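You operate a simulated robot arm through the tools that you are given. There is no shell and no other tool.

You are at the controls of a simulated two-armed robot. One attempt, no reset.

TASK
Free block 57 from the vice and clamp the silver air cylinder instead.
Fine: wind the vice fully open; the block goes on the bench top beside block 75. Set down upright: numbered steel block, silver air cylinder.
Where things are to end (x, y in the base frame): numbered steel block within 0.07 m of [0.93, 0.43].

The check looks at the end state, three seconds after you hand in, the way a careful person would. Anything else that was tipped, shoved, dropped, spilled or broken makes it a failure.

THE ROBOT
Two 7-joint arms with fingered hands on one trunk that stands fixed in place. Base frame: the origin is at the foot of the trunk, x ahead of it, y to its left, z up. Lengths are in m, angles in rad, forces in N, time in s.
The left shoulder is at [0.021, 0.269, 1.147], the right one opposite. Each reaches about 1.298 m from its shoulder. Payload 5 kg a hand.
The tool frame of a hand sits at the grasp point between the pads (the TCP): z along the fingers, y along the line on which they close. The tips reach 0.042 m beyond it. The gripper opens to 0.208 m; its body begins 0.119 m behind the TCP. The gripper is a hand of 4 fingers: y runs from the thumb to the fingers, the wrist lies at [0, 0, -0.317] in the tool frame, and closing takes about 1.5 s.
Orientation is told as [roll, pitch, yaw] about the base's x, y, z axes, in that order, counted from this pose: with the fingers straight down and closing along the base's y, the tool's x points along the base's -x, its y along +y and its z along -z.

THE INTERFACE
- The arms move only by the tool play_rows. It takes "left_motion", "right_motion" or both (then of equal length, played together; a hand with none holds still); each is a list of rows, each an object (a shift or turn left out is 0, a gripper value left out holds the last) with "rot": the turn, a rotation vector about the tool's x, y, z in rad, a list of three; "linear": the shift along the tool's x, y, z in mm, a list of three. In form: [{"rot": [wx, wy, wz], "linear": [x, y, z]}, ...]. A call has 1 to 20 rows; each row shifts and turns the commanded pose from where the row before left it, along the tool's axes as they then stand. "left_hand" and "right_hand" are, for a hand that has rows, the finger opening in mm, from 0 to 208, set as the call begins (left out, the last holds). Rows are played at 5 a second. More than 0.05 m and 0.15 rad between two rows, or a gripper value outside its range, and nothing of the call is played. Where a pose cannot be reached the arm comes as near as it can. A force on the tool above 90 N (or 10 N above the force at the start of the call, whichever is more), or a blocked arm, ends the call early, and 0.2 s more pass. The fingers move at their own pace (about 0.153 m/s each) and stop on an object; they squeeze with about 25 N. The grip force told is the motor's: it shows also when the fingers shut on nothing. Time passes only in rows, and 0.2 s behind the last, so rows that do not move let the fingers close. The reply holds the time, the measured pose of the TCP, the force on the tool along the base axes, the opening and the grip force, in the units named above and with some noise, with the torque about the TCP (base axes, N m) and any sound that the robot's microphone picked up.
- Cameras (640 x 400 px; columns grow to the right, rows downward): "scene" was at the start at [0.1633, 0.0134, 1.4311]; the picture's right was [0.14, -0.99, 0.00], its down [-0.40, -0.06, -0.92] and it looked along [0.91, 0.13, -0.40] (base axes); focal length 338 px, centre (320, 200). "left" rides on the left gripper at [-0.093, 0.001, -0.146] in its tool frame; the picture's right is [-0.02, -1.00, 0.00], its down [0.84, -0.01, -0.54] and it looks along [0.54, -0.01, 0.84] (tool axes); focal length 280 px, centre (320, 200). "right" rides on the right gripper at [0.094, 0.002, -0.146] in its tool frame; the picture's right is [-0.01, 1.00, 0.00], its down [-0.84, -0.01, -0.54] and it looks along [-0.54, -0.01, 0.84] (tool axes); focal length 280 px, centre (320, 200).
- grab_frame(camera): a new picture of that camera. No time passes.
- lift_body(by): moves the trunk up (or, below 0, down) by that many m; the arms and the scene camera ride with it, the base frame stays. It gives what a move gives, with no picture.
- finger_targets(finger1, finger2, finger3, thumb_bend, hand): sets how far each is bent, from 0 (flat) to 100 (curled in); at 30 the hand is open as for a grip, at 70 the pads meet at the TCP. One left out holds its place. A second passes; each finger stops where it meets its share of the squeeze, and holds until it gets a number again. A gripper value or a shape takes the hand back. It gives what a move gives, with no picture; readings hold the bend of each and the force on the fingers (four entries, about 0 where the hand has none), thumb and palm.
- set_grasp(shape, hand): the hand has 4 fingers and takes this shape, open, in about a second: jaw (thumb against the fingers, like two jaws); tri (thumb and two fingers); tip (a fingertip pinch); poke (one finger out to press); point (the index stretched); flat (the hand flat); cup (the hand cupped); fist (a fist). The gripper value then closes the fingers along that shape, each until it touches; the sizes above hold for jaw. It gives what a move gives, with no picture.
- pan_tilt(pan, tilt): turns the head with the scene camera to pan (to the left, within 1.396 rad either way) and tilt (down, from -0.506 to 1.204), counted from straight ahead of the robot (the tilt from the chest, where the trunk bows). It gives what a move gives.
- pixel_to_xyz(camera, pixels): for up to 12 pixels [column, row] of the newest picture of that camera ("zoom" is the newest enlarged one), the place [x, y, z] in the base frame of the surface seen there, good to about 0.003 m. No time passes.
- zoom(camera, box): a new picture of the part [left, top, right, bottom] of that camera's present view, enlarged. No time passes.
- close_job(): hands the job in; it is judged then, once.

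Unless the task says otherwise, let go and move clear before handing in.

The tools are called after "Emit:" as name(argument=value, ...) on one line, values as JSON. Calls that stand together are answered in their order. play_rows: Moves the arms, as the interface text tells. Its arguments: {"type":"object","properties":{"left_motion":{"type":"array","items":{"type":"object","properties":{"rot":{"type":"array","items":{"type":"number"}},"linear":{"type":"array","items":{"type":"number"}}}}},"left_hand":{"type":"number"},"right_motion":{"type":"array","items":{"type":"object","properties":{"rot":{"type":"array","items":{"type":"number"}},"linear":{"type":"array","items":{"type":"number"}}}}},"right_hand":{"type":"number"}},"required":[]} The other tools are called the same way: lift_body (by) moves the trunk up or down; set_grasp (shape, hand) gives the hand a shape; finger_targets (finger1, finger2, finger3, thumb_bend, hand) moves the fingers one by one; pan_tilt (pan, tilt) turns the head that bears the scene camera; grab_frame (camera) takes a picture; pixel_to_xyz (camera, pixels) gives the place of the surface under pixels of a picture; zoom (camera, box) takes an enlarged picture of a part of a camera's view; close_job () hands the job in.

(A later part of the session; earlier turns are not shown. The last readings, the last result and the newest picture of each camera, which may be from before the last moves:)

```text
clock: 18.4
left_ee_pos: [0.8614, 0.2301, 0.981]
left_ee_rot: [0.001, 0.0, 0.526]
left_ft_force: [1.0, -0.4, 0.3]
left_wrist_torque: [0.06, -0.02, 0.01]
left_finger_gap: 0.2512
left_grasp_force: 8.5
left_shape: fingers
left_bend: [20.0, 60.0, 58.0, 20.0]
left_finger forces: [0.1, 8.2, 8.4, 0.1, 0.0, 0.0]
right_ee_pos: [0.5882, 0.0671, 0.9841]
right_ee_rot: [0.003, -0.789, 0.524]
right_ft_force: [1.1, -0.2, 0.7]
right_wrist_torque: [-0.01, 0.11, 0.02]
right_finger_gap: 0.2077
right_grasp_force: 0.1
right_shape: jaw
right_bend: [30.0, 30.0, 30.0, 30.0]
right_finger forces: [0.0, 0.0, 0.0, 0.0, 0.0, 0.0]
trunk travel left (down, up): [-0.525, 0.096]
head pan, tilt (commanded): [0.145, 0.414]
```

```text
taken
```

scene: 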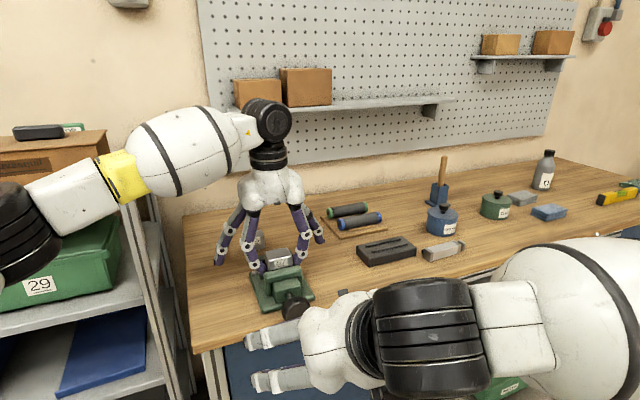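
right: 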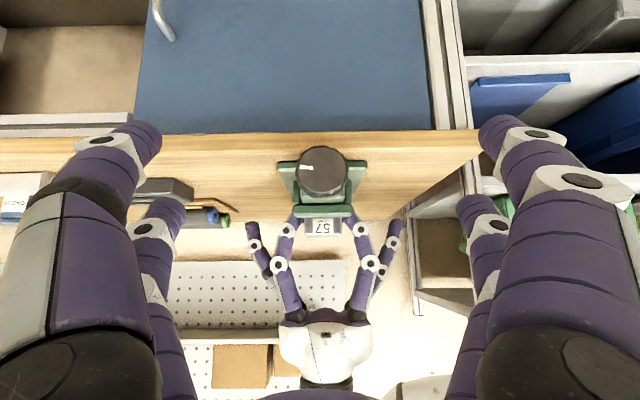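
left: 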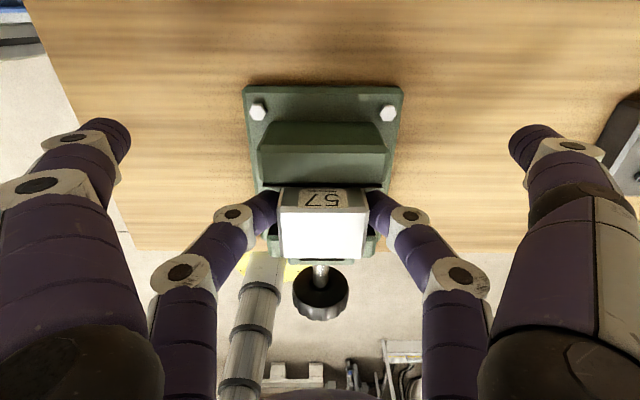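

The swing is half done with the hand on the screw's line (offset a few mm). I'll finish the second half of the turn.

Emit:
play_rows(right_motion=[{"rot": [0, -0.0982, 0], "linear": [-3.3, 0, 20.8]}, {"rot": [0, -0.0982, 0], "linear": [-1.2, 0, 17.9]}, {"rot": [0, -0.0982, 0], "linear": [0.5, 0, 14.9]}, {"rot": [0, -0.0982, 0], "linear": [2.0, 0, 11.7]}, {"rot": [0, -0.0982, 0], "linear": [3.1, 0, 8.4]}, {"rot": [0, -0.0982, 0], "linear": [3.9, 0, 5.0]}, {"rot": [0, -0.0982, 0], "linear": [4.4, 0, 1.6]}, {"rot": [0, -0.0982, 0], "linear": [4.5, 0, -2.0]}])

Emit:
grab_frame(camera="scene")

Emit:
grab_frame(camera="right")

Emit:
grab_frame(camera="left")

```text
clock: 20.2
left_ee_pos: [0.8622, 0.2319, 0.9806]
left_ee_rot: [0.001, 0.001, 0.526]
left_ft_force: [0.5, -0.3, -0.6]
left_wrist_torque: [-0.02, -0.06, 0.01]
left_finger_gap: 0.2513
left_grasp_force: 8.2
left_shape: fingers
left_bend: [20.0, 60.0, 58.0, 20.0]
left_finger forces: [0.0, 7.9, 8.5, 0.1, 0.1, 0.0]
right_ee_pos: [0.6392, 0.0927, 0.9621]
right_ee_rot: [-0.001, -1.157, 0.53]
right_ft_force: [0.5, 1.1, -0.9]
right_wrist_torque: [0.01, 0.02, 0.01]
right_finger_gap: 0.2078
right_grasp_force: 0.1
right_shape: jaw
right_bend: [30.0, 30.0, 30.0, 30.0]
right_finger forces: [0.0, 0.0, 0.0, 0.1, 0.1, 0.1]
right hand out of reach, approached as far as the arm can: row 4, 5, 6, 7, 8
trunk travel left (down, up): [-0.525, 0.096]
head pan, tilt (commanded): [0.145, 0.414]
```

```text
taken
```

scene: 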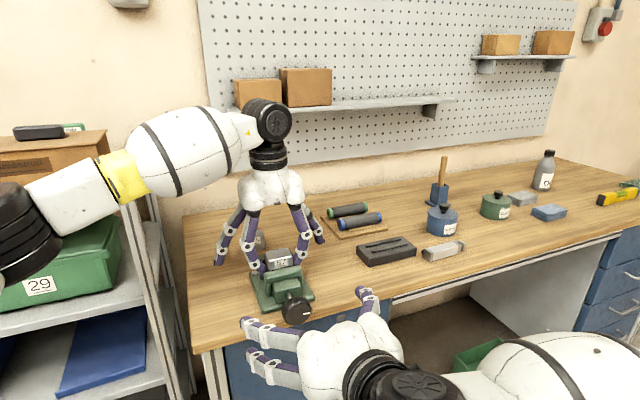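

```text
taken
```

right: 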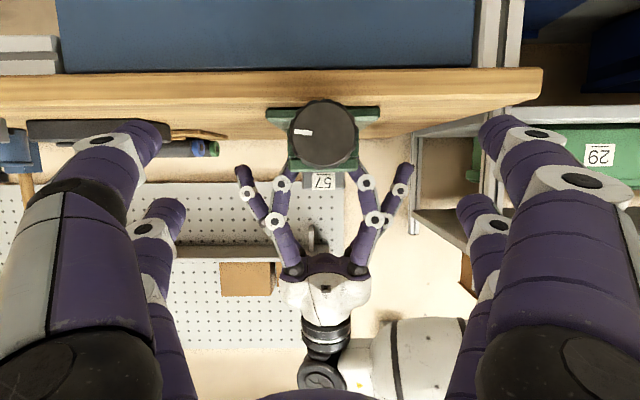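

```text
taken
```

left: 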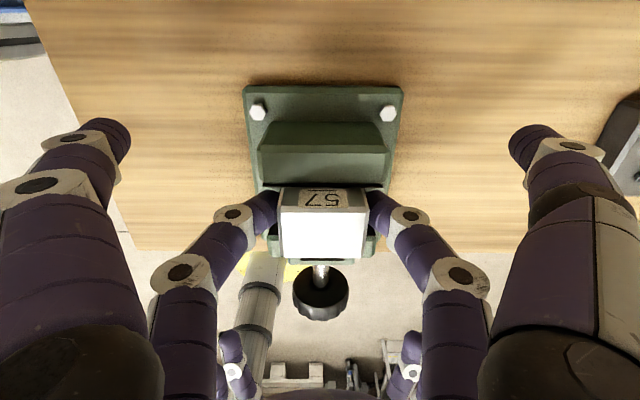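

The right arm stopped short at pitch −1.157 (rows 4–8 out of reach), with the hand still pulled in close to the body. I'll move it a bit forward along its fingers to see if the level pose becomes reachable nearer the knob.

Emit:
play_rows(right_motion=[{"linear": [0, 0, 15]}, {"linear": [0, 0, 15]}])

```text
clock: 20.8
left_ee_pos: [0.8623, 0.2313, 0.9808]
left_ee_rot: [-0.002, 0.0, 0.527]
left_ft_force: [1.2, -0.4, -0.4]
left_wrist_torque: [0.08, -0.11, 0.01]
left_finger_gap: 0.2513
left_grasp_force: 8.2
left_shape: fingers
left_bend: [20.0, 60.0, 58.0, 20.0]
left_finger forces: [0.0, 8.0, 8.3, 0.0, 0.0, 0.0]
right_ee_pos: [0.6617, 0.1087, 0.9502]
right_ee_rot: [-0.002, -1.15, 0.532]
right_ft_force: [0.8, -0.8, 0.0]
right_wrist_torque: [-0.03, -0.04, -0.01]
right_finger_gap: 0.2078
right_grasp_force: 0.1
right_shape: jaw
right_bend: [30.0, 30.0, 30.0, 30.0]
right_finger forces: [0.1, 0.0, 0.0, 0.1, 0.0, 0.0]
trunk travel left (down, up): [-0.525, 0.096]
head pan, tilt (commanded): [0.145, 0.414]
```

The commanded pose follows the reached one, and moving forward worked. Now I'll try turning further toward level from here.

Emit:
play_rows(right_motion=[{"rot": [0, -0.08, 0], "linear": [0, 2, 0]}, {"rot": [0, -0.08, 0], "linear": [0, 2, 0]}])

```text
clock: 21.4
left_ee_pos: [0.8614, 0.2312, 0.9791]
left_ee_rot: [0.0, 0.0, 0.525]
left_ft_force: [0.1, -0.2, 0.4]
left_wrist_torque: [0.02, -0.07, 0.02]
left_finger_gap: 0.2512
left_grasp_force: 8.1
left_shape: fingers
left_bend: [20.0, 60.0, 58.0, 20.0]
left_finger forces: [0.1, 8.0, 8.3, 0.0, 0.0, 0.0]
right_ee_pos: [0.6625, 0.1066, 0.9492]
right_ee_rot: [-0.001, -1.152, 0.532]
right_ft_force: [0.2, 0.3, -0.5]
right_wrist_torque: [0.02, 0.02, -0.01]
right_finger_gap: 0.208
right_grasp_force: 0.0
right_shape: jaw
right_bend: [30.0, 30.0, 30.0, 30.0]
right_finger forces: [0.0, 0.0, 0.0, 0.1, 0.0, 0.0]
right hand out of reach, approached as far as the arm can: row 1, 2
trunk travel left (down, up): [-0.525, 0.096]
head pan, tilt (commanded): [0.145, 0.414]
```

The pitch stays blocked at −1.15, likely a joint limit. I'll roll the hand about its own finger axis a little and see whether the level pose opens up that way.

Emit:
play_rows(right_motion=[{"rot": [0, 0, 0.14]}, {"rot": [0, 0, 0.14]}, {"rot": [0, 0, 0.14]}, {"rot": [-0.033, -0.073, 0]}, {"rot": [-0.033, -0.073, 0]}])

```text
clock: 22.6
left_ee_pos: [0.8628, 0.2297, 0.9815]
left_ee_rot: [-0.001, -0.001, 0.526]
left_ft_force: [-1.5, -0.4, 0.3]
left_wrist_torque: [0.03, -0.05, 0.03]
left_finger_gap: 0.2515
left_grasp_force: 7.5
left_shape: fingers
left_bend: [20.0, 60.0, 58.0, 20.0]
left_finger forces: [0.1, 8.3, 8.1, 0.0, 0.0, 0.0]
right_ee_pos: [0.6765, 0.0968, 0.98]
right_ee_rot: [0.719, -0.974, -0.272]
right_ft_force: [0.0, -0.1, 1.0]
right_wrist_torque: [0.01, 0.0, -0.01]
right_finger_gap: 0.2076
right_grasp_force: 0.1
right_shape: jaw
right_bend: [30.0, 30.0, 30.0, 30.0]
right_finger forces: [0.1, 0.0, 0.0, 0.0, 0.0, 0.0]
right hand out of reach, approached as far as the arm can: row 1, 2, 3, 4, 5
trunk travel left (down, up): [-0.525, 0.096]
head pan, tilt (commanded): [0.145, 0.414]
```

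Positive roll is blocked too, so a wrist joint seems to be at its limit in that direction. I'll roll the other way and try levelling there.

Emit:
play_rows(right_motion=[{"rot": [0, 0, -0.14]}, {"rot": [0, 0, -0.14]}, {"rot": [0, 0, -0.14]}, {"rot": [0, 0, -0.14]}, {"rot": [0, 0, -0.14]}, {"rot": [0, 0, -0.14]}])

```text
clock: 24.0
left_ee_pos: [0.862, 0.2302, 0.9796]
left_ee_rot: [-0.001, 0.001, 0.525]
left_ft_force: [-0.4, 0.3, 0.3]
left_wrist_torque: [0.05, -0.05, -0.02]
left_finger_gap: 0.2512
left_grasp_force: 8.1
left_shape: fingers
left_bend: [20.0, 60.0, 58.0, 20.0]
left_finger forces: [0.0, 8.2, 8.1, 0.0, 0.1, 0.1]
right_ee_pos: [0.6775, 0.098, 0.9783]
right_ee_rot: [-0.718, -0.973, 1.356]
right_ft_force: [-0.8, 0.9, -0.2]
right_wrist_torque: [0.01, 0.0, 0.0]
right_finger_gap: 0.2079
right_grasp_force: 0.1
right_shape: jaw
right_bend: [30.0, 30.0, 30.0, 30.0]
right_finger forces: [0.0, 0.0, 0.0, 0.0, 0.0, 0.0]
trunk travel left (down, up): [-0.525, 0.096]
head pan, tilt (commanded): [0.145, 0.414]
```

Rolling the other way works freely. Now I'll try levelling again from this roll.

Emit:
play_rows(right_motion=[{"rot": [0.033, -0.073, 0]}, {"rot": [0.033, -0.073, 0]}])

```text
clock: 24.8
left_ee_pos: [0.8608, 0.2325, 0.9803]
left_ee_rot: [0.0, 0.0, 0.525]
left_ft_force: [-2.1, 1.1, 0.6]
left_wrist_torque: [-0.21, 0.06, 0.0]
left_finger_gap: 0.251
left_grasp_force: 8.6
left_shape: fingers
left_bend: [20.0, 60.0, 58.0, 20.0]
left_finger forces: [0.0, 8.5, 8.3, 0.0, 0.0, 0.0]
right_ee_pos: [0.6177, 0.1064, 0.8453]
right_ee_rot: [-0.427, -0.976, 1.092]
right_ft_force: [-0.6, 1.6, 0.8]
right_wrist_torque: [-0.09, 0.01, -0.14]
right_finger_gap: 0.2079
right_grasp_force: 0.0
right_shape: jaw
right_bend: [30.0, 30.0, 30.0, 30.0]
right_finger forces: [0.1, 0.0, 0.0, 0.0, 0.0, 0.1]
right hand out of reach, approached as far as the arm can: row 1, 2
trunk travel left (down, up): [-0.525, 0.096]
head pan, tilt (commanded): [0.145, 0.414]
stopped in row 2 (right hand): the arm was blocked; the commanded pose is now the measured one
```

The arm jumped and was blocked in row 2, with the right hand now at z 0.845. I must look at what happened before anything else.

Emit:
grab_frame(camera="scene")

Emit:
grab_frame(camera="right")

Emit:
grab_frame(camera="left")

```text
taken
```

scene: 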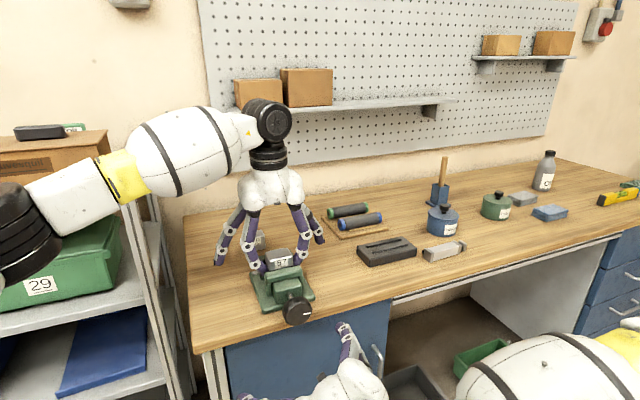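

```text
taken
```

right: 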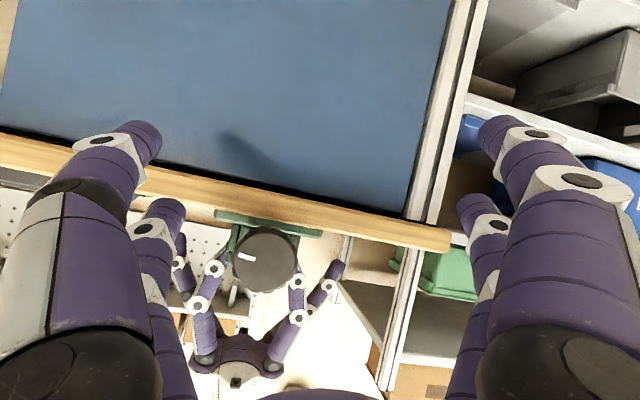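

```text
taken
```

left: 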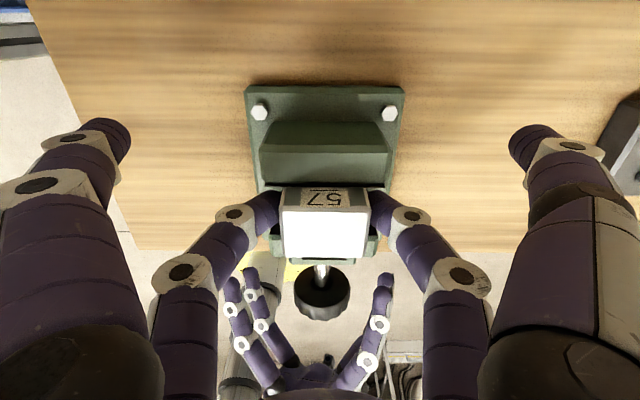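

Nothing was touched; the block and vice look unchanged, and the right hand is in front of and below the knob. The wrist seems to be too close to the shoulder for the level pose, so I'll first move the hand up and toward the knob at a tilt with open fingers.

Emit:
play_rows(right_motion=[{"linear": [-33.8, -16.4, 3.6]}, {"linear": [-33.8, -16.4, 3.6]}, {"linear": [-33.8, -16.4, 3.6]}, {"rot": [0.0246, -0.0358, 0.1008]}, {"rot": [0.0246, -0.0358, 0.1008]}, {"rot": [0.0246, -0.0358, 0.1008]}])

Emit:
grab_frame(camera="right")

Emit:
grab_frame(camera="scene")

```text
clock: 26.2
left_ee_pos: [0.8612, 0.2314, 0.9817]
left_ee_rot: [-0.001, -0.001, 0.526]
left_ft_force: [2.7, -0.9, -3.5]
left_wrist_torque: [-0.1, -0.5, 0.14]
left_finger_gap: 0.2513
left_grasp_force: 7.7
left_shape: fingers
left_bend: [20.0, 60.0, 58.0, 20.0]
left_finger forces: [0.0, 6.1, 9.3, 0.0, 0.0, 0.0]
right_ee_pos: [0.6845, 0.1247, 0.9404]
right_ee_rot: [-0.003, -1.145, 0.528]
right_ft_force: [-3.1, 1.8, -2.1]
right_wrist_torque: [0.08, -0.36, -0.29]
right_finger_gap: 0.2076
right_grasp_force: 0.0
right_shape: jaw
right_bend: [30.0, 30.0, 30.0, 30.0]
right_finger forces: [0.1, 0.0, 0.0, 0.0, 0.0, 0.1]
trunk travel left (down, up): [-0.525, 0.096]
head pan, tilt (commanded): [0.145, 0.414]
```

```text
taken
```

right: 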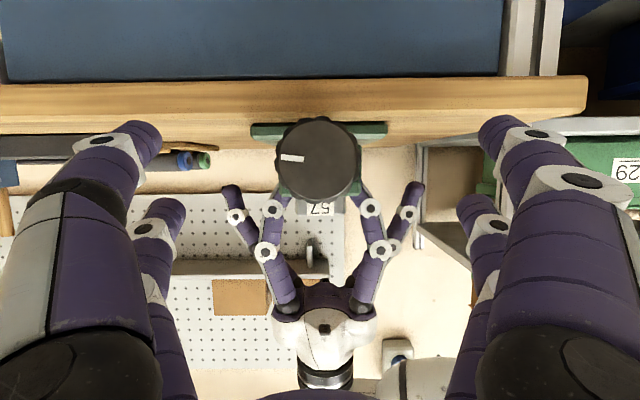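

```text
taken
```

scene: 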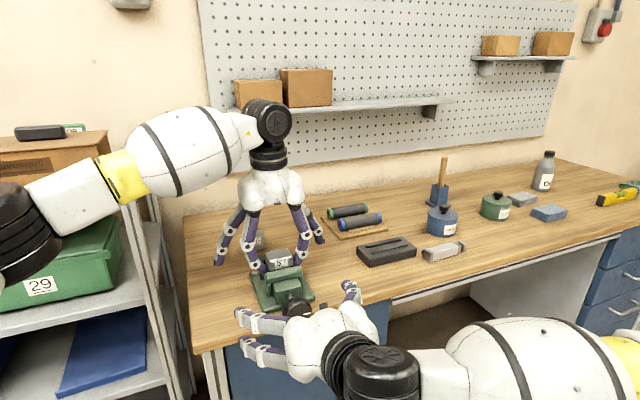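

The hand now sits on the screw line at s ≈ 0.655 with the knob (318, 158) centred between the open fingers. I'll try small levelling steps while moving slightly forward.

Emit:
play_rows(right_motion=[{"rot": [0, -0.06, 0], "linear": [0, 1, 8]}, {"rot": [0, -0.06, 0], "linear": [2, 0, 8]}])

```text
clock: 26.8
left_ee_pos: [0.8633, 0.2308, 0.9821]
left_ee_rot: [-0.001, 0.0, 0.525]
left_ft_force: [0.6, -0.5, -0.6]
left_wrist_torque: [-0.02, -0.06, 0.03]
left_finger_gap: 0.2513
left_grasp_force: 8.8
left_shape: fingers
left_bend: [20.0, 60.0, 58.0, 20.0]
left_finger forces: [0.0, 7.9, 9.0, 0.1, 0.1, 0.1]
right_ee_pos: [0.6868, 0.1247, 0.938]
right_ee_rot: [-0.002, -1.144, 0.525]
right_ft_force: [0.7, -0.2, 0.2]
right_wrist_torque: [-0.02, 0.03, -0.02]
right_finger_gap: 0.2079
right_grasp_force: 0.1
right_shape: jaw
right_bend: [30.0, 30.0, 30.0, 30.0]
right_finger forces: [0.0, 0.0, 0.0, 0.1, 0.1, 0.0]
right hand out of reach, approached as far as the arm can: row 1, 2
trunk travel left (down, up): [-0.525, 0.096]
head pan, tilt (commanded): [0.145, 0.414]
```

Still blocked at pitch −1.145. I'll measure where the right forearm and wrist are to understand the limit.

Emit:
pixel_to_xyz(camera="scene", pixels=[[620, 355], [560, 350], [500, 350], [430, 355], [390, 370], [320, 335], [638, 320], [20, 240], [115, 175], [190, 150], [265, 120], [90, 185]])

```text
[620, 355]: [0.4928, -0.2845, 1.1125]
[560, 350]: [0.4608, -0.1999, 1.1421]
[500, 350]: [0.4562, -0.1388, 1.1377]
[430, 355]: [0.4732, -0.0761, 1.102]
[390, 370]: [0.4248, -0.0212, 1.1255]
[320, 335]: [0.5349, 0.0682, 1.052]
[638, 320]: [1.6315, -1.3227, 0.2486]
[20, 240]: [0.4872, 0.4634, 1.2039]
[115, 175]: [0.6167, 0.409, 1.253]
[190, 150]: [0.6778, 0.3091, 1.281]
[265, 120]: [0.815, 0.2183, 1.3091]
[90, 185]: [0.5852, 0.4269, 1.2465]
```

The forearm runs almost along +y, so levelling the hand needs forearm roll that has run out. Gripping the knob from above and twisting about the screw axis should be much easier for this arm, so I'll back off and return the right hand to fingers-down above the knob.

Emit:
play_rows(right_motion=[{"linear": [0, 0, -30]}, {"linear": [0, 0, -30]}, {"rot": [0, 0.0954, 0], "linear": [-16.7, 0, -1.0]}, {"rot": [0, 0.0954, 0], "linear": [-16.5, 0, -2.6]}, {"rot": [0, 0.0954, 0], "linear": [-16.2, 0, -4.1]}, {"rot": [0, 0.0954, 0], "linear": [-15.7, 0, -5.6]}, {"rot": [0, 0.0954, 0], "linear": [-15.1, 0, -7.1]}, {"rot": [0, 0.0954, 0], "linear": [-14.4, 0, -8.5]}, {"rot": [0, 0.0954, 0], "linear": [-13.5, 0, -9.9]}, {"rot": [0, 0.0954, 0], "linear": [-12.5, 0, -11.1]}, {"rot": [0, 0.0954, 0], "linear": [-11.4, 0, -12.2]}, {"rot": [0, 0.0954, 0], "linear": [-10.2, 0, -13.3]}, {"rot": [0, 0.0954, 0], "linear": [-8.9, 0, -14.2]}, {"rot": [0, 0.0954, 0], "linear": [-7.5, 0, -15.0]}])

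Emit:
grab_frame(camera="right")

Emit:
grab_frame(camera="scene")

```text
clock: 29.8
left_ee_pos: [0.8622, 0.23, 0.9807]
left_ee_rot: [0.001, 0.001, 0.526]
left_ft_force: [0.2, -0.1, -0.4]
left_wrist_torque: [0.04, -0.09, -0.04]
left_finger_gap: 0.2512
left_grasp_force: 7.8
left_shape: fingers
left_bend: [20.0, 60.0, 58.0, 20.0]
left_finger forces: [0.0, 8.3, 8.1, 0.0, 0.0, 0.0]
right_ee_pos: [0.7018, 0.134, 1.1508]
right_ee_rot: [-0.001, 0.001, 0.526]
right_ft_force: [-0.6, 0.2, 0.0]
right_wrist_torque: [-0.05, -0.1, -0.04]
right_finger_gap: 0.2079
right_grasp_force: 0.1
right_shape: jaw
right_bend: [30.0, 30.0, 30.0, 30.0]
right_finger forces: [0.0, 0.1, 0.0, 0.0, 0.0, 0.0]
trunk travel left (down, up): [-0.525, 0.096]
head pan, tilt (commanded): [0.145, 0.414]
```

```text
taken
```

right: 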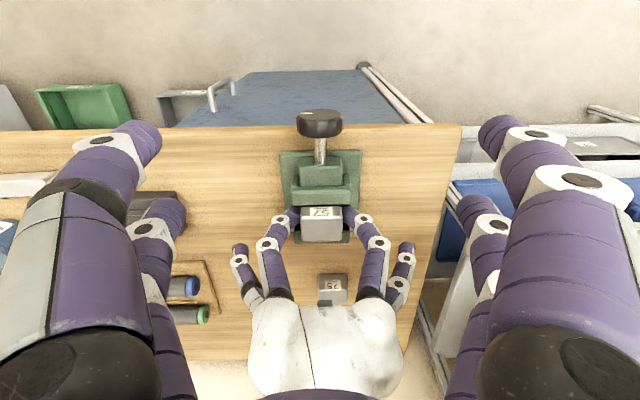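

```text
taken
```

scene: 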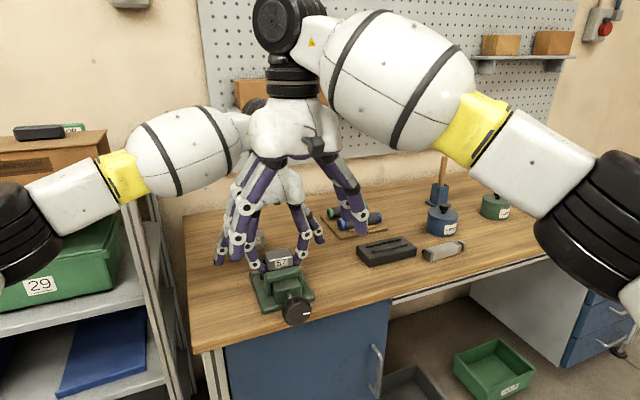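

The right hand is fingers-down above the vice front, and the knob is at (319, 123) in its picture. I'll zoom in and measure the knob's exact place and thickness.

Emit:
zoom(camera="right", box=[275, 95, 375, 165])

Emit:
pixel_to_xyz(camera="right", pixels=[[319, 116], [319, 122], [319, 130], [319, 134], [302, 123], [337, 123], [320, 140], [320, 150], [320, 160], [320, 175], [320, 225], [320, 110]])

```text
5.71 times, centred on (325, 130) of right
```

zoom: 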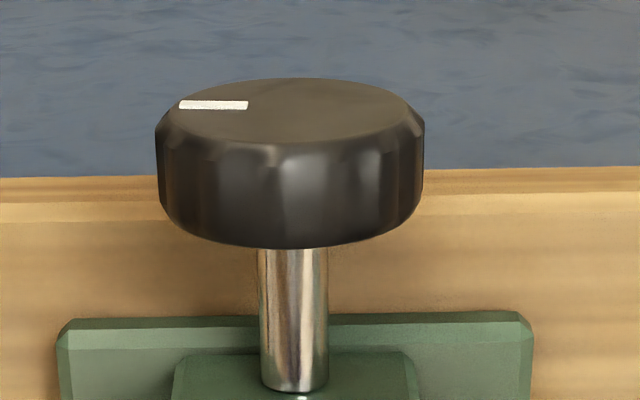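

```text
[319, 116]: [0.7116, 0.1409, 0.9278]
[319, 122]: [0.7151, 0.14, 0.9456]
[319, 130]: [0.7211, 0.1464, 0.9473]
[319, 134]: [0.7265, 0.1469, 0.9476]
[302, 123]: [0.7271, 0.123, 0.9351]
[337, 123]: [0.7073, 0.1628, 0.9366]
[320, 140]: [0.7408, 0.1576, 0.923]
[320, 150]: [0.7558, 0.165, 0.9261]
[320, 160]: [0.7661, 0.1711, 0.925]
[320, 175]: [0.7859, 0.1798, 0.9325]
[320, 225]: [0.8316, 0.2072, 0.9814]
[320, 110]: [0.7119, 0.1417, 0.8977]
```

Emit:
pixel_to_xyz(camera="zoom", pixels=[[290, 120], [160, 160], [420, 160], [290, 235], [293, 260], [293, 320], [293, 375], [60, 335], [530, 330], [200, 150], [380, 150], [290, 190]])

Emit:
grab_frame(camera="left")

```text
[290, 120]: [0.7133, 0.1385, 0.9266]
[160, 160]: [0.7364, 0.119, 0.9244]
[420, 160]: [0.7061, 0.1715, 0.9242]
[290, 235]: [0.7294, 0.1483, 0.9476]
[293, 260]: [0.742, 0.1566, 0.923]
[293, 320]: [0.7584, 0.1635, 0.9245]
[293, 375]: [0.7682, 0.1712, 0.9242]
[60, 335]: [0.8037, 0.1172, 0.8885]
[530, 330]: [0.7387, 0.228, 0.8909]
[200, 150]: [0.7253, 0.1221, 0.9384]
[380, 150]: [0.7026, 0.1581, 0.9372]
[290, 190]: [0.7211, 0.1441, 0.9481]
```

```text
taken
```

left: 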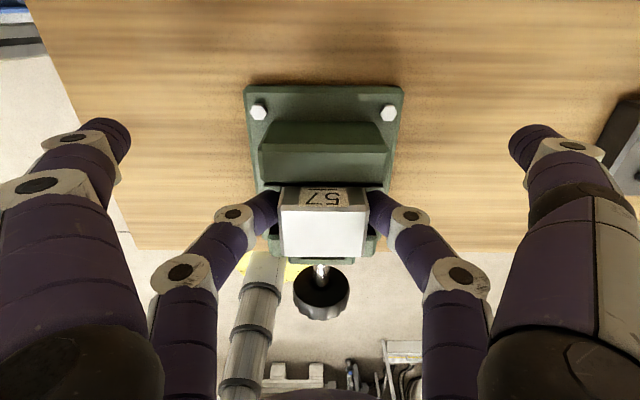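

The knob centre is at about l = −0.2345, z = 0.919, radius 0.031, spanning s = 0.687–0.711. I'll bend fingers 2 and 3 of the right hand to see which pair they are.

Emit:
finger_targets(hand="right", finger1=20, finger2=50, finger3=50, thumb_bend=20)

Emit:
grab_frame(camera="right")

```text
clock: 30.8
left_ee_pos: [0.8631, 0.2314, 0.9815]
left_ee_rot: [0.0, 0.0, 0.526]
left_ft_force: [0.2, -0.7, -0.7]
left_wrist_torque: [0.04, 0.0, 0.03]
left_finger_gap: 0.2511
left_grasp_force: 8.2
left_shape: fingers
left_bend: [20.0, 60.0, 58.0, 20.0]
left_finger forces: [0.0, 8.1, 8.4, 0.0, 0.0, 0.0]
right_ee_pos: [0.7026, 0.1359, 1.1506]
right_ee_rot: [0.0, 0.002, 0.526]
right_ft_force: [0.2, 0.1, 0.3]
right_wrist_torque: [-0.03, 0.01, 0.03]
right_finger_gap: 0.2511
right_grasp_force: 0.0
right_shape: fingers
right_bend: [20.0, 50.0, 50.0, 20.0]
right_finger forces: [0.0, 0.0, 0.1, 0.0, 0.1, 0.1]
trunk travel left (down, up): [-0.525, 0.096]
head pan, tilt (commanded): [0.145, 0.414]
```

```text
taken
```

right: 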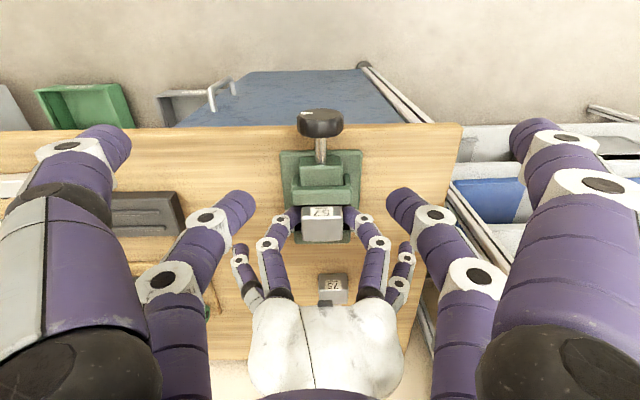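

For the right hand, fingers 2 and 3 are the far pair, which will sit over the knob while the near pair stays in front of it. I'll lower the hand with a 120 mm opening so the knob's axis lies on the TCP.

Emit:
play_rows(right_hand=120, right_motion=[{"linear": [5.4, -1, 40]}, {"linear": [0, 0, 45]}, {"linear": [0, 0, 45]}, {"linear": [0, 0, 40]}, {}])

Emit:
grab_frame(camera="right")

Emit:
grab_frame(camera="scene")

Emit:
grab_frame(camera="left")

```text
clock: 32.0
left_ee_pos: [0.8629, 0.2311, 0.9812]
left_ee_rot: [0.0, -0.001, 0.527]
left_ft_force: [-1.0, -1.1, 0.5]
left_wrist_torque: [-0.06, 0.12, 0.01]
left_finger_gap: 0.2514
left_grasp_force: 8.5
left_shape: fingers
left_bend: [20.0, 60.0, 58.0, 20.0]
left_finger forces: [0.0, 8.3, 8.5, 0.0, 0.0, 0.0]
right_ee_pos: [0.6983, 0.1308, 0.9795]
right_ee_rot: [0.0, 0.0, 0.526]
right_ft_force: [0.4, 0.8, -0.7]
right_wrist_torque: [-0.02, 0.04, 0.01]
right_finger_gap: 0.1207
right_grasp_force: 0.0
right_shape: jaw
right_bend: [72.0, 72.0, 72.0, 70.0]
right_finger forces: [0.1, 0.1, 0.1, 0.0, 0.1, 0.0]
trunk travel left (down, up): [-0.525, 0.096]
head pan, tilt (commanded): [0.145, 0.414]
```

```text
taken
```

right: 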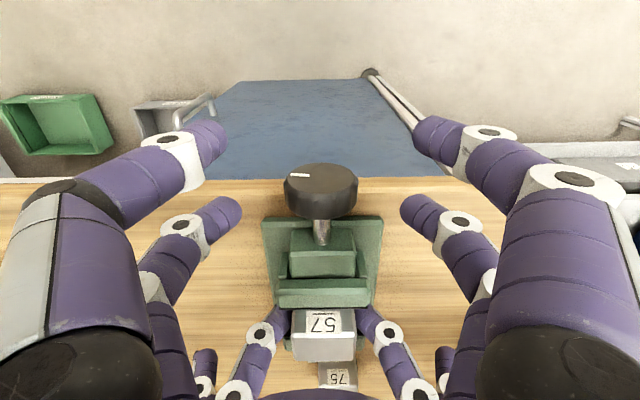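

```text
taken
```

scene: 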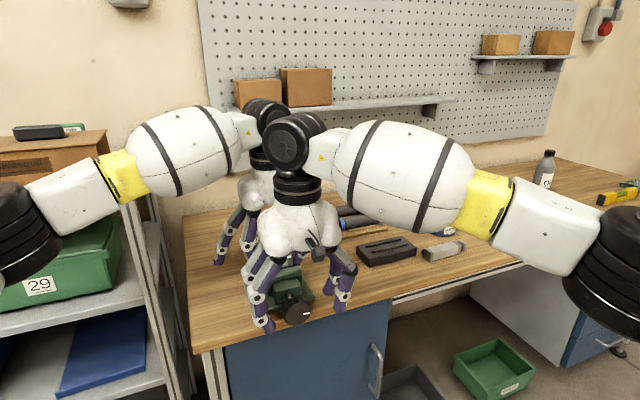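

```text
taken
```

left: 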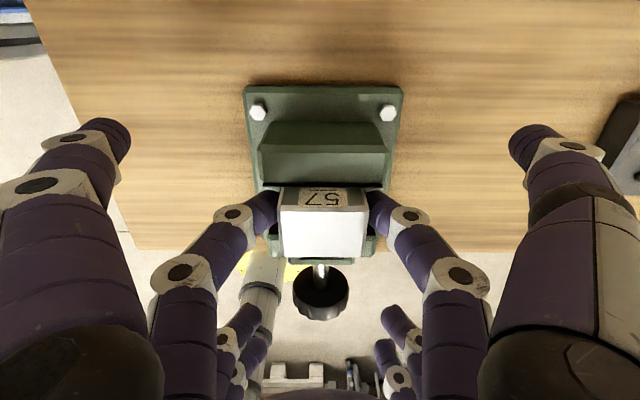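

The hand is centred over the knob (right picture, knob at (320, 190)). I'll check where the far finger tips sit before lowering onto it.

Emit:
pixel_to_xyz(camera="right", pixels=[[230, 203], [412, 200], [232, 215], [410, 212], [320, 165], [320, 190], [320, 213], [320, 222], [290, 190], [354, 190]])

```text
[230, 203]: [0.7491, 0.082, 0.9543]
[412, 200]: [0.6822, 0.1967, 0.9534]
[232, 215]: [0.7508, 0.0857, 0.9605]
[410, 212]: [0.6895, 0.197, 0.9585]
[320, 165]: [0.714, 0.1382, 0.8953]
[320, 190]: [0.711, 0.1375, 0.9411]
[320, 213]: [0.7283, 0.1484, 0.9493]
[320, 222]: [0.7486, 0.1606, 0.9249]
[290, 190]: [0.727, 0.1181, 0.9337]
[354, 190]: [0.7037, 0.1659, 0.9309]
```

The far tips are centred on the knob's thickness (s ≈ 0.699). I'll lower to the knob's axis and swing the open hand 60° to the right around it to get a starting angle.

Emit:
play_rows(right_motion=[{"linear": [0, 1.4, 30]}, {"linear": [0, 0, 30]}, {"rot": [-0.1496, 0, 0]}, {"rot": [-0.1496, 0, 0]}, {"rot": [-0.1496, 0, 0]}, {"rot": [-0.1496, 0, 0]}, {"rot": [-0.1496, 0, 0]}, {"rot": [-0.1496, 0, 0]}, {"rot": [-0.1496, 0, 0]}])

Emit:
grab_frame(camera="right")

Emit:
grab_frame(camera="scene")

```text
clock: 34.0
left_ee_pos: [0.8628, 0.2308, 0.9803]
left_ee_rot: [0.0, 0.0, 0.525]
left_ft_force: [1.2, -0.5, 0.1]
left_wrist_torque: [0.08, -0.02, 0.0]
left_finger_gap: 0.2513
left_grasp_force: 7.8
left_shape: fingers
left_bend: [20.0, 60.0, 58.0, 20.0]
left_finger forces: [0.0, 8.3, 8.4, 0.0, 0.0, 0.0]
right_ee_pos: [0.6977, 0.1319, 0.9212]
right_ee_rot: [1.052, 0.001, 0.525]
right_ft_force: [0.2, -0.4, 1.7]
right_wrist_torque: [-0.14, -0.06, 0.05]
right_finger_gap: 0.1204
right_grasp_force: 0.1
right_shape: jaw
right_bend: [72.0, 72.0, 72.0, 70.0]
right_finger forces: [0.1, 0.0, 0.0, 0.0, 0.1, 0.1]
trunk travel left (down, up): [-0.525, 0.096]
head pan, tilt (commanded): [0.145, 0.414]
```

```text
taken
```

right: 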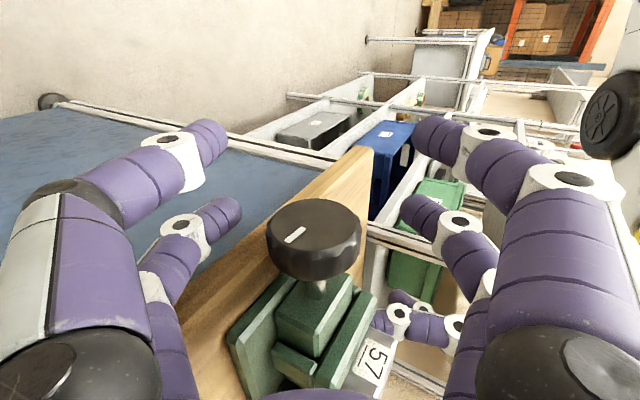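

```text
taken
```

scene: 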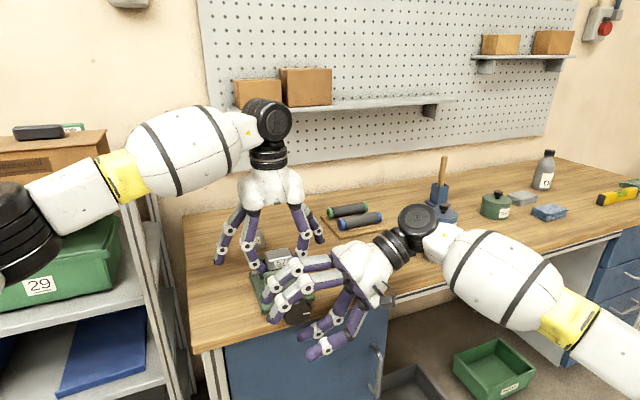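

The open hand swung round cleanly and the knob (315, 240) sits between the far fingers. I'll close the fingers on it and try a small turn (counter-clockwise as seen from the robot).

Emit:
play_rows(right_hand=0, right_motion=[{}, {}, {}, {}, {}, {}])

Emit:
grab_frame(camera="right")

```text
clock: 35.4
left_ee_pos: [0.8626, 0.231, 0.9798]
left_ee_rot: [-0.001, 0.0, 0.526]
left_ft_force: [-1.2, -3.6, 0.1]
left_wrist_torque: [-0.14, 0.02, 0.05]
left_finger_gap: 0.2516
left_grasp_force: 8.7
left_shape: fingers
left_bend: [20.0, 60.0, 58.0, 20.0]
left_finger forces: [0.0, 7.1, 9.8, 0.0, 0.0, 0.0]
right_ee_pos: [0.6949, 0.1338, 0.9201]
right_ee_rot: [1.047, 0.001, 0.529]
right_ft_force: [-9.8, 15.6, -11.4]
right_wrist_torque: [-0.1, 0.36, 0.53]
right_finger_gap: 0.0029
right_grasp_force: 24.7
right_shape: jaw
right_bend: [70.0, 73.0, 73.0, 70.0]
right_finger forces: [0.0, 21.2, 21.9, 0.0, 0.1, 0.1]
trunk travel left (down, up): [-0.525, 0.096]
head pan, tilt (commanded): [0.145, 0.414]
```

```text
taken
```

right: 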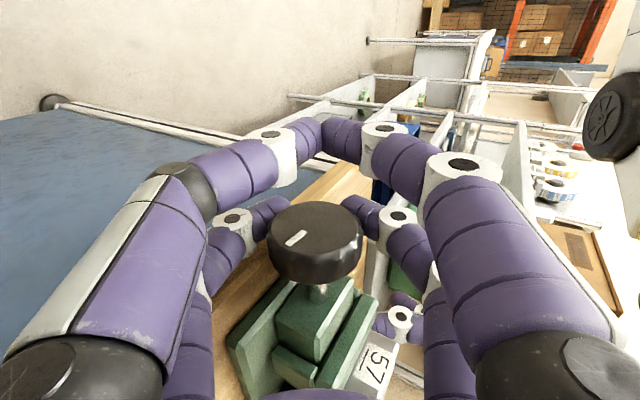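

Fingers 2 and 3 grip the knob with 21 N each. Now I'll turn 0.5 rad counter-clockwise and watch the marker and jaw.

Emit:
play_rows(right_motion=[{"rot": [0.1, 0, 0]}, {"rot": [0.1, 0, 0]}, {"rot": [0.1, 0, 0]}, {"rot": [0.1, 0, 0]}, {"rot": [0.1, 0, 0]}])

Emit:
grab_frame(camera="right")

Emit:
zoom(camera="left", box=[240, 80, 410, 320])

```text
clock: 36.6
left_ee_pos: [0.8634, 0.2315, 0.981]
left_ee_rot: [0.0, -0.001, 0.525]
left_ft_force: [-3.7, -0.6, 3.8]
left_wrist_torque: [-0.06, 0.22, 0.02]
left_finger_gap: 0.2513
left_grasp_force: 8.8
left_shape: fingers
left_bend: [20.0, 60.0, 58.0, 20.0]
left_finger forces: [0.0, 9.1, 8.2, 0.0, 0.0, 0.1]
right_ee_pos: [0.696, 0.133, 0.9177]
right_ee_rot: [0.547, 0.005, 0.527]
right_ft_force: [-14.0, 19.1, -30.3]
right_wrist_torque: [-0.25, 0.9, 0.71]
right_finger_gap: 0.0014
right_grasp_force: 25.2
right_shape: jaw
right_bend: [70.0, 72.0, 72.0, 70.0]
right_finger forces: [0.0, 27.7, 25.9, 0.1, 0.1, 0.0]
trunk travel left (down, up): [-0.525, 0.096]
head pan, tilt (commanded): [0.145, 0.414]
```

```text
taken
```

right: 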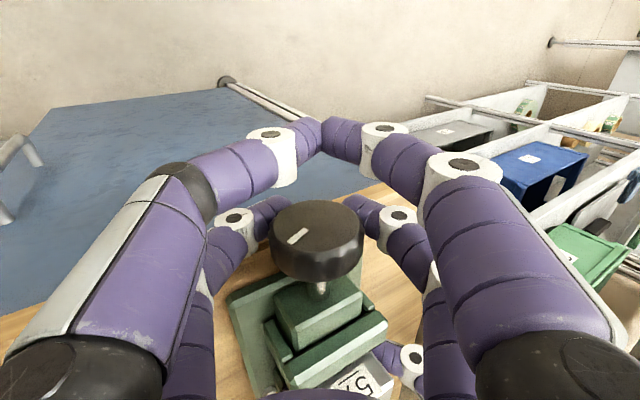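

```text
1.67 times, centred on (325, 200) of left
```

zoom: 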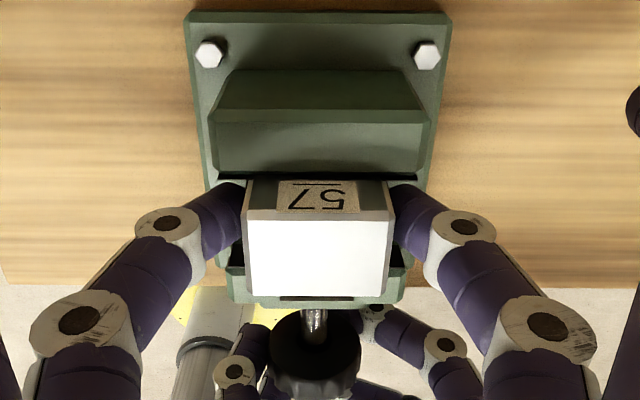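

The marker (297, 237) stayed fixed relative to the hand, so the knob turned with it. I'll measure whether the front jaw moved.

Emit:
pixel_to_xyz(camera="zoom", pixels=[[240, 290], [395, 290], [315, 302], [250, 300], [390, 300], [315, 235], [260, 230], [380, 230], [315, 360], [315, 320], [320, 150], [235, 255]])

```text
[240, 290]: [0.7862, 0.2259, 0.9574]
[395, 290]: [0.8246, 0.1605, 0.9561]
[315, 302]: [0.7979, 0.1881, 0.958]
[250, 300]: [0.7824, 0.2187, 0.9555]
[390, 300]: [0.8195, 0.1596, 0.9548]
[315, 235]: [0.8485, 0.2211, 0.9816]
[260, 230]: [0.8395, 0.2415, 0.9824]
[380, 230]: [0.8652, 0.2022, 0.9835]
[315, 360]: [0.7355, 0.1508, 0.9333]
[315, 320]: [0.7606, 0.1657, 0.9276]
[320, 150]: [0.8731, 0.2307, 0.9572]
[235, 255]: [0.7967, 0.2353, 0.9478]
```

The jaw has moved at most a few mm so far. I'll carry on turning to the vertical.

Emit:
play_rows(right_motion=[{"rot": [0.11, 0, 0]}, {"rot": [0.11, 0, 0]}, {"rot": [0.11, 0, 0]}, {"rot": [0.11, 0, 0]}, {"rot": [0.11, 0, 0]}])

Emit:
grab_frame(camera="right")

Emit:
zoom(camera="left", box=[240, 80, 410, 320])

```text
clock: 37.8
left_ee_pos: [0.8643, 0.2311, 0.9797]
left_ee_rot: [0.002, -0.001, 0.525]
left_ft_force: [-4.9, 0.6, 4.5]
left_wrist_torque: [-0.01, 0.33, -0.07]
left_finger_gap: 0.2514
left_grasp_force: 9.2
left_shape: fingers
left_bend: [20.0, 60.0, 59.0, 20.0]
left_finger forces: [0.1, 10.6, 7.7, 0.0, 0.1, 0.0]
right_ee_pos: [0.697, 0.1313, 0.918]
right_ee_rot: [-0.004, 0.005, 0.527]
right_ft_force: [-8.4, 3.1, -43.5]
right_wrist_torque: [-0.58, 1.23, 0.25]
right_finger_gap: 0.001
right_grasp_force: 24.7
right_shape: jaw
right_bend: [70.0, 71.0, 72.0, 70.0]
right_finger forces: [0.0, 32.3, 24.3, 0.0, 0.0, 0.0]
trunk travel left (down, up): [-0.525, 0.096]
head pan, tilt (commanded): [0.145, 0.414]
```

```text
taken
```

right: 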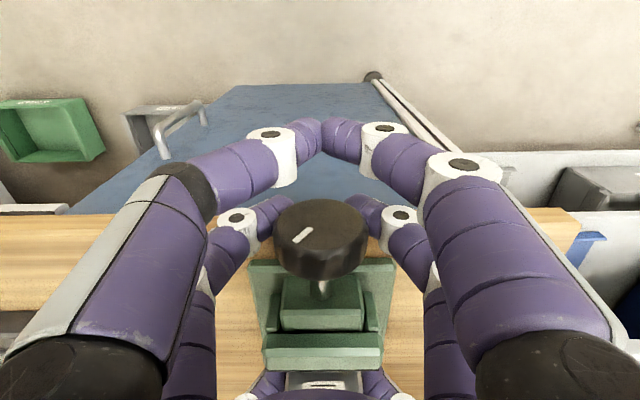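

```text
1.67 times, centred on (325, 200) of left
```

zoom: 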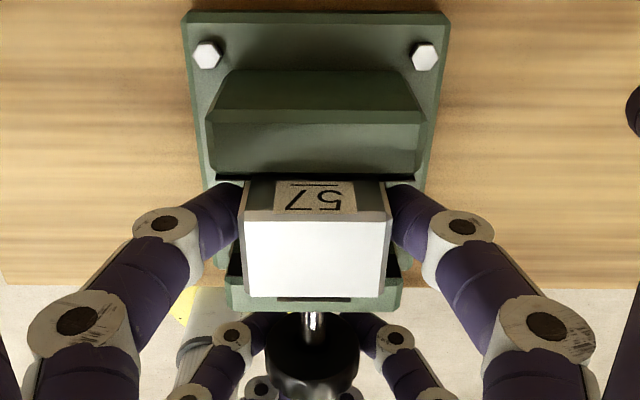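

The knob followed again (marker (303, 236) fixed in the hand's view). I'll measure the jaw and gap now; the 43 N downward pull suggests the fingertips hook under the knob, so I'll grip a bit higher next time.

Emit:
pixel_to_xyz(camera="zoom", pixels=[[240, 290], [395, 290], [315, 305], [250, 303], [390, 303], [315, 235], [260, 230], [380, 230], [315, 360], [315, 320], [320, 150], [235, 265]])

```text
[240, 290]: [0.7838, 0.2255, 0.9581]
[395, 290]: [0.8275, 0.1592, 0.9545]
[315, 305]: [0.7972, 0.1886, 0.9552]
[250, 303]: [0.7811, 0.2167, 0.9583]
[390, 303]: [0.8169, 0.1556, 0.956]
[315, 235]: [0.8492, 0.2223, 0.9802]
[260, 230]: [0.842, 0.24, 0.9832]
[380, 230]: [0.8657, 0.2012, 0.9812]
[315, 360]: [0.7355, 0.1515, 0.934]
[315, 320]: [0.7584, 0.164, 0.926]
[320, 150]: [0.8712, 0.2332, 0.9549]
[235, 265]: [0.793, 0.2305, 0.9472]
```

Emit:
pixel_to_xyz(camera="right", pixels=[[320, 215], [320, 230], [345, 225], [320, 345], [280, 345], [365, 345], [320, 358], [320, 320], [320, 300], [320, 272], [262, 285], [320, 380]])

Emit:
zoom(camera="right", box=[230, 240, 410, 400])

```text
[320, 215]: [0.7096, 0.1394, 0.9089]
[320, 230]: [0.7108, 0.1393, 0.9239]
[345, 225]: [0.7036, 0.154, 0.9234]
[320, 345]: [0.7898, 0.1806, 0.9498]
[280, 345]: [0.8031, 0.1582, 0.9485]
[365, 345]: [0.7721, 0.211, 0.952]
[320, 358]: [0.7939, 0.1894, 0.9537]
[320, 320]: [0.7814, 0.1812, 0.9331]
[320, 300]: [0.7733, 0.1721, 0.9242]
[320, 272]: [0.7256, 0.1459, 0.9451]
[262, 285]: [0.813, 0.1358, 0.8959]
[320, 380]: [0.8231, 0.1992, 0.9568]
```

```text
2.50 times, centred on (320, 320) of right
```

zoom: 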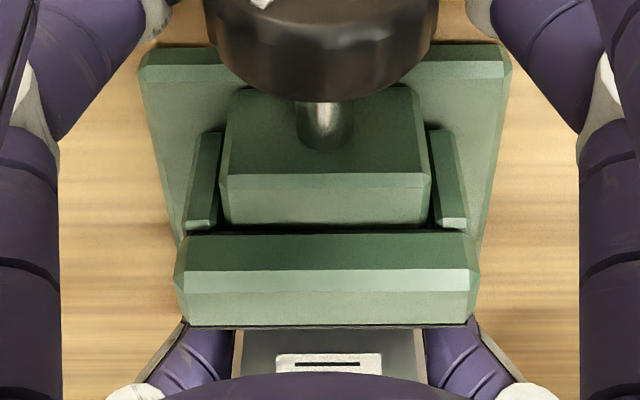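

The knob face is at s ≈ 0.685 and the jaw seems to have begun moving. I'll open the fingers, swing back 80° around the knob and re-grip 8 mm higher for the next stroke.

Emit:
play_rows(right_hand=120, right_motion=[{}, {}, {"rot": [-0.14, 0, 0]}, {"rot": [-0.14, 0, 0]}, {"rot": [-0.14, 0, 0]}, {"rot": [-0.14, 0, 0]}, {"rot": [-0.14, 0, 0]}, {"rot": [-0.14, 0, 0]}, {"rot": [-0.14, 0, 0]}, {"rot": [-0.14, 0, 0]}, {"rot": [-0.14, 0, 0]}, {"rot": [-0.14, 0, 0]}, {"linear": [0, 0, -8]}, {}])

Emit:
grab_frame(camera="right")

Emit:
zoom(camera="left", box=[240, 80, 410, 320])

```text
clock: 40.8
left_ee_pos: [0.8636, 0.2305, 0.9818]
left_ee_rot: [0.001, 0.0, 0.525]
left_ft_force: [-1.0, 0.5, -1.3]
left_wrist_torque: [0.09, -0.13, 0.01]
left_finger_gap: 0.2511
left_grasp_force: 8.6
left_shape: fingers
left_bend: [20.0, 60.0, 58.0, 20.0]
left_finger forces: [0.0, 8.2, 8.2, 0.0, 0.0, 0.1]
right_ee_pos: [0.701, 0.1255, 0.9214]
right_ee_rot: [1.398, 0.002, 0.524]
right_ft_force: [-0.7, 0.3, -0.1]
right_wrist_torque: [-0.02, 0.01, 0.02]
right_finger_gap: 0.1194
right_grasp_force: 0.0
right_shape: jaw
right_bend: [72.0, 72.0, 72.0, 70.0]
right_finger forces: [0.0, 0.0, 0.0, 0.1, 0.0, 0.1]
trunk travel left (down, up): [-0.525, 0.096]
head pan, tilt (commanded): [0.145, 0.414]
```

```text
taken
```

right: 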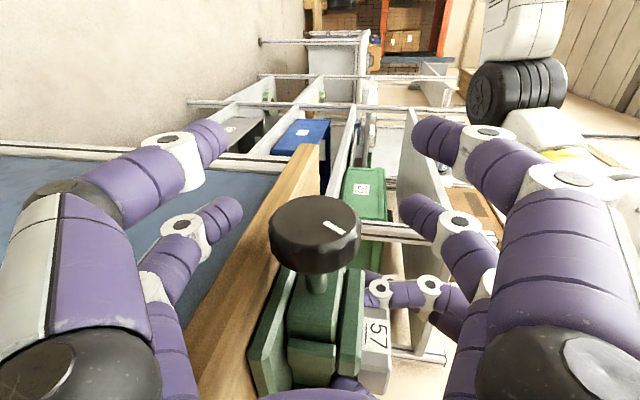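

```text
1.67 times, centred on (325, 200) of left
```

zoom: 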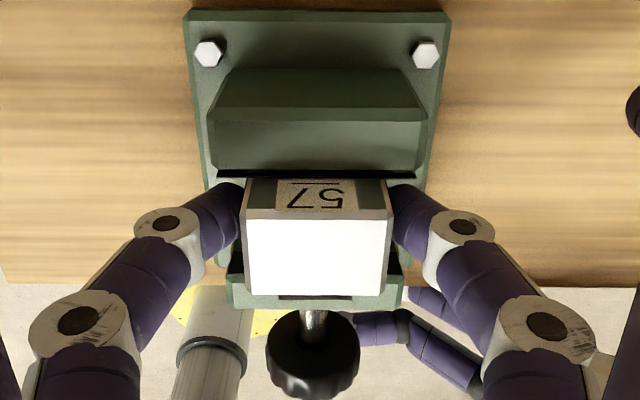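

The knob has kept its turned position (marker at (335, 228)). I'll close again and turn the next 80°.

Emit:
play_rows(right_hand=0, right_motion=[{}, {}, {}, {}, {}, {"rot": [0.14, 0, 0], "linear": [0, 1.1, 0]}, {"rot": [0.14, 0, 0], "linear": [0, 1.1, 0]}, {"rot": [0.14, 0, 0], "linear": [0, 1.1, 0]}, {"rot": [0.14, 0, 0], "linear": [0, 1.1, 0]}, {"rot": [0.14, 0, 0], "linear": [0, 1.1, 0]}, {"rot": [0.14, 0, 0], "linear": [0, 1.1, 0]}, {"rot": [0.14, 0, 0], "linear": [0, 1.1, 0]}, {"rot": [0.14, 0, 0], "linear": [0, 1.1, 0]}, {"rot": [0.14, 0, 0], "linear": [0, 1.1, 0]}, {"rot": [0.14, 0, 0], "linear": [0, 1.1, 0]}])

Emit:
grab_frame(camera="right")

Emit:
zoom(camera="left", box=[240, 80, 410, 320])

```text
clock: 44.0
left_ee_pos: [0.8633, 0.2331, 0.98]
left_ee_rot: [0.001, 0.001, 0.525]
left_ft_force: [-2.6, 1.5, 2.8]
left_wrist_torque: [0.01, 0.14, -0.05]
left_finger_gap: 0.251
left_grasp_force: 9.3
left_shape: fingers
left_bend: [20.0, 60.0, 58.0, 20.0]
left_finger forces: [0.1, 9.8, 7.8, 0.0, 0.0, 0.0]
right_ee_pos: [0.6976, 0.1322, 0.9277]
right_ee_rot: [-0.004, 0.002, 0.525]
right_ft_force: [-15.0, 18.5, -27.6]
right_wrist_torque: [1.28, 1.76, 0.64]
right_finger_gap: 0.005
right_grasp_force: 24.6
right_shape: jaw
right_bend: [70.0, 73.0, 71.0, 70.0]
right_finger forces: [0.0, 29.0, 31.7, 0.1, 0.0, 0.0]
trunk travel left (down, up): [-0.525, 0.096]
head pan, tilt (commanded): [0.145, 0.414]
```

```text
taken
```

right: 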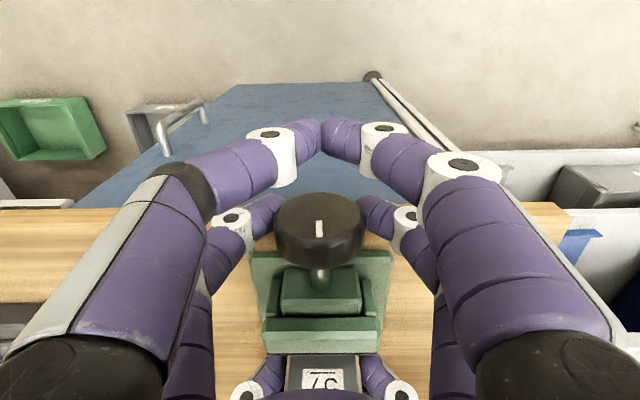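

```text
1.67 times, centred on (325, 200) of left
```

zoom: 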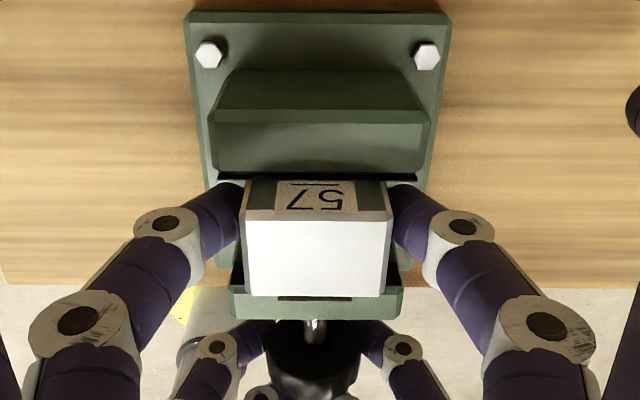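

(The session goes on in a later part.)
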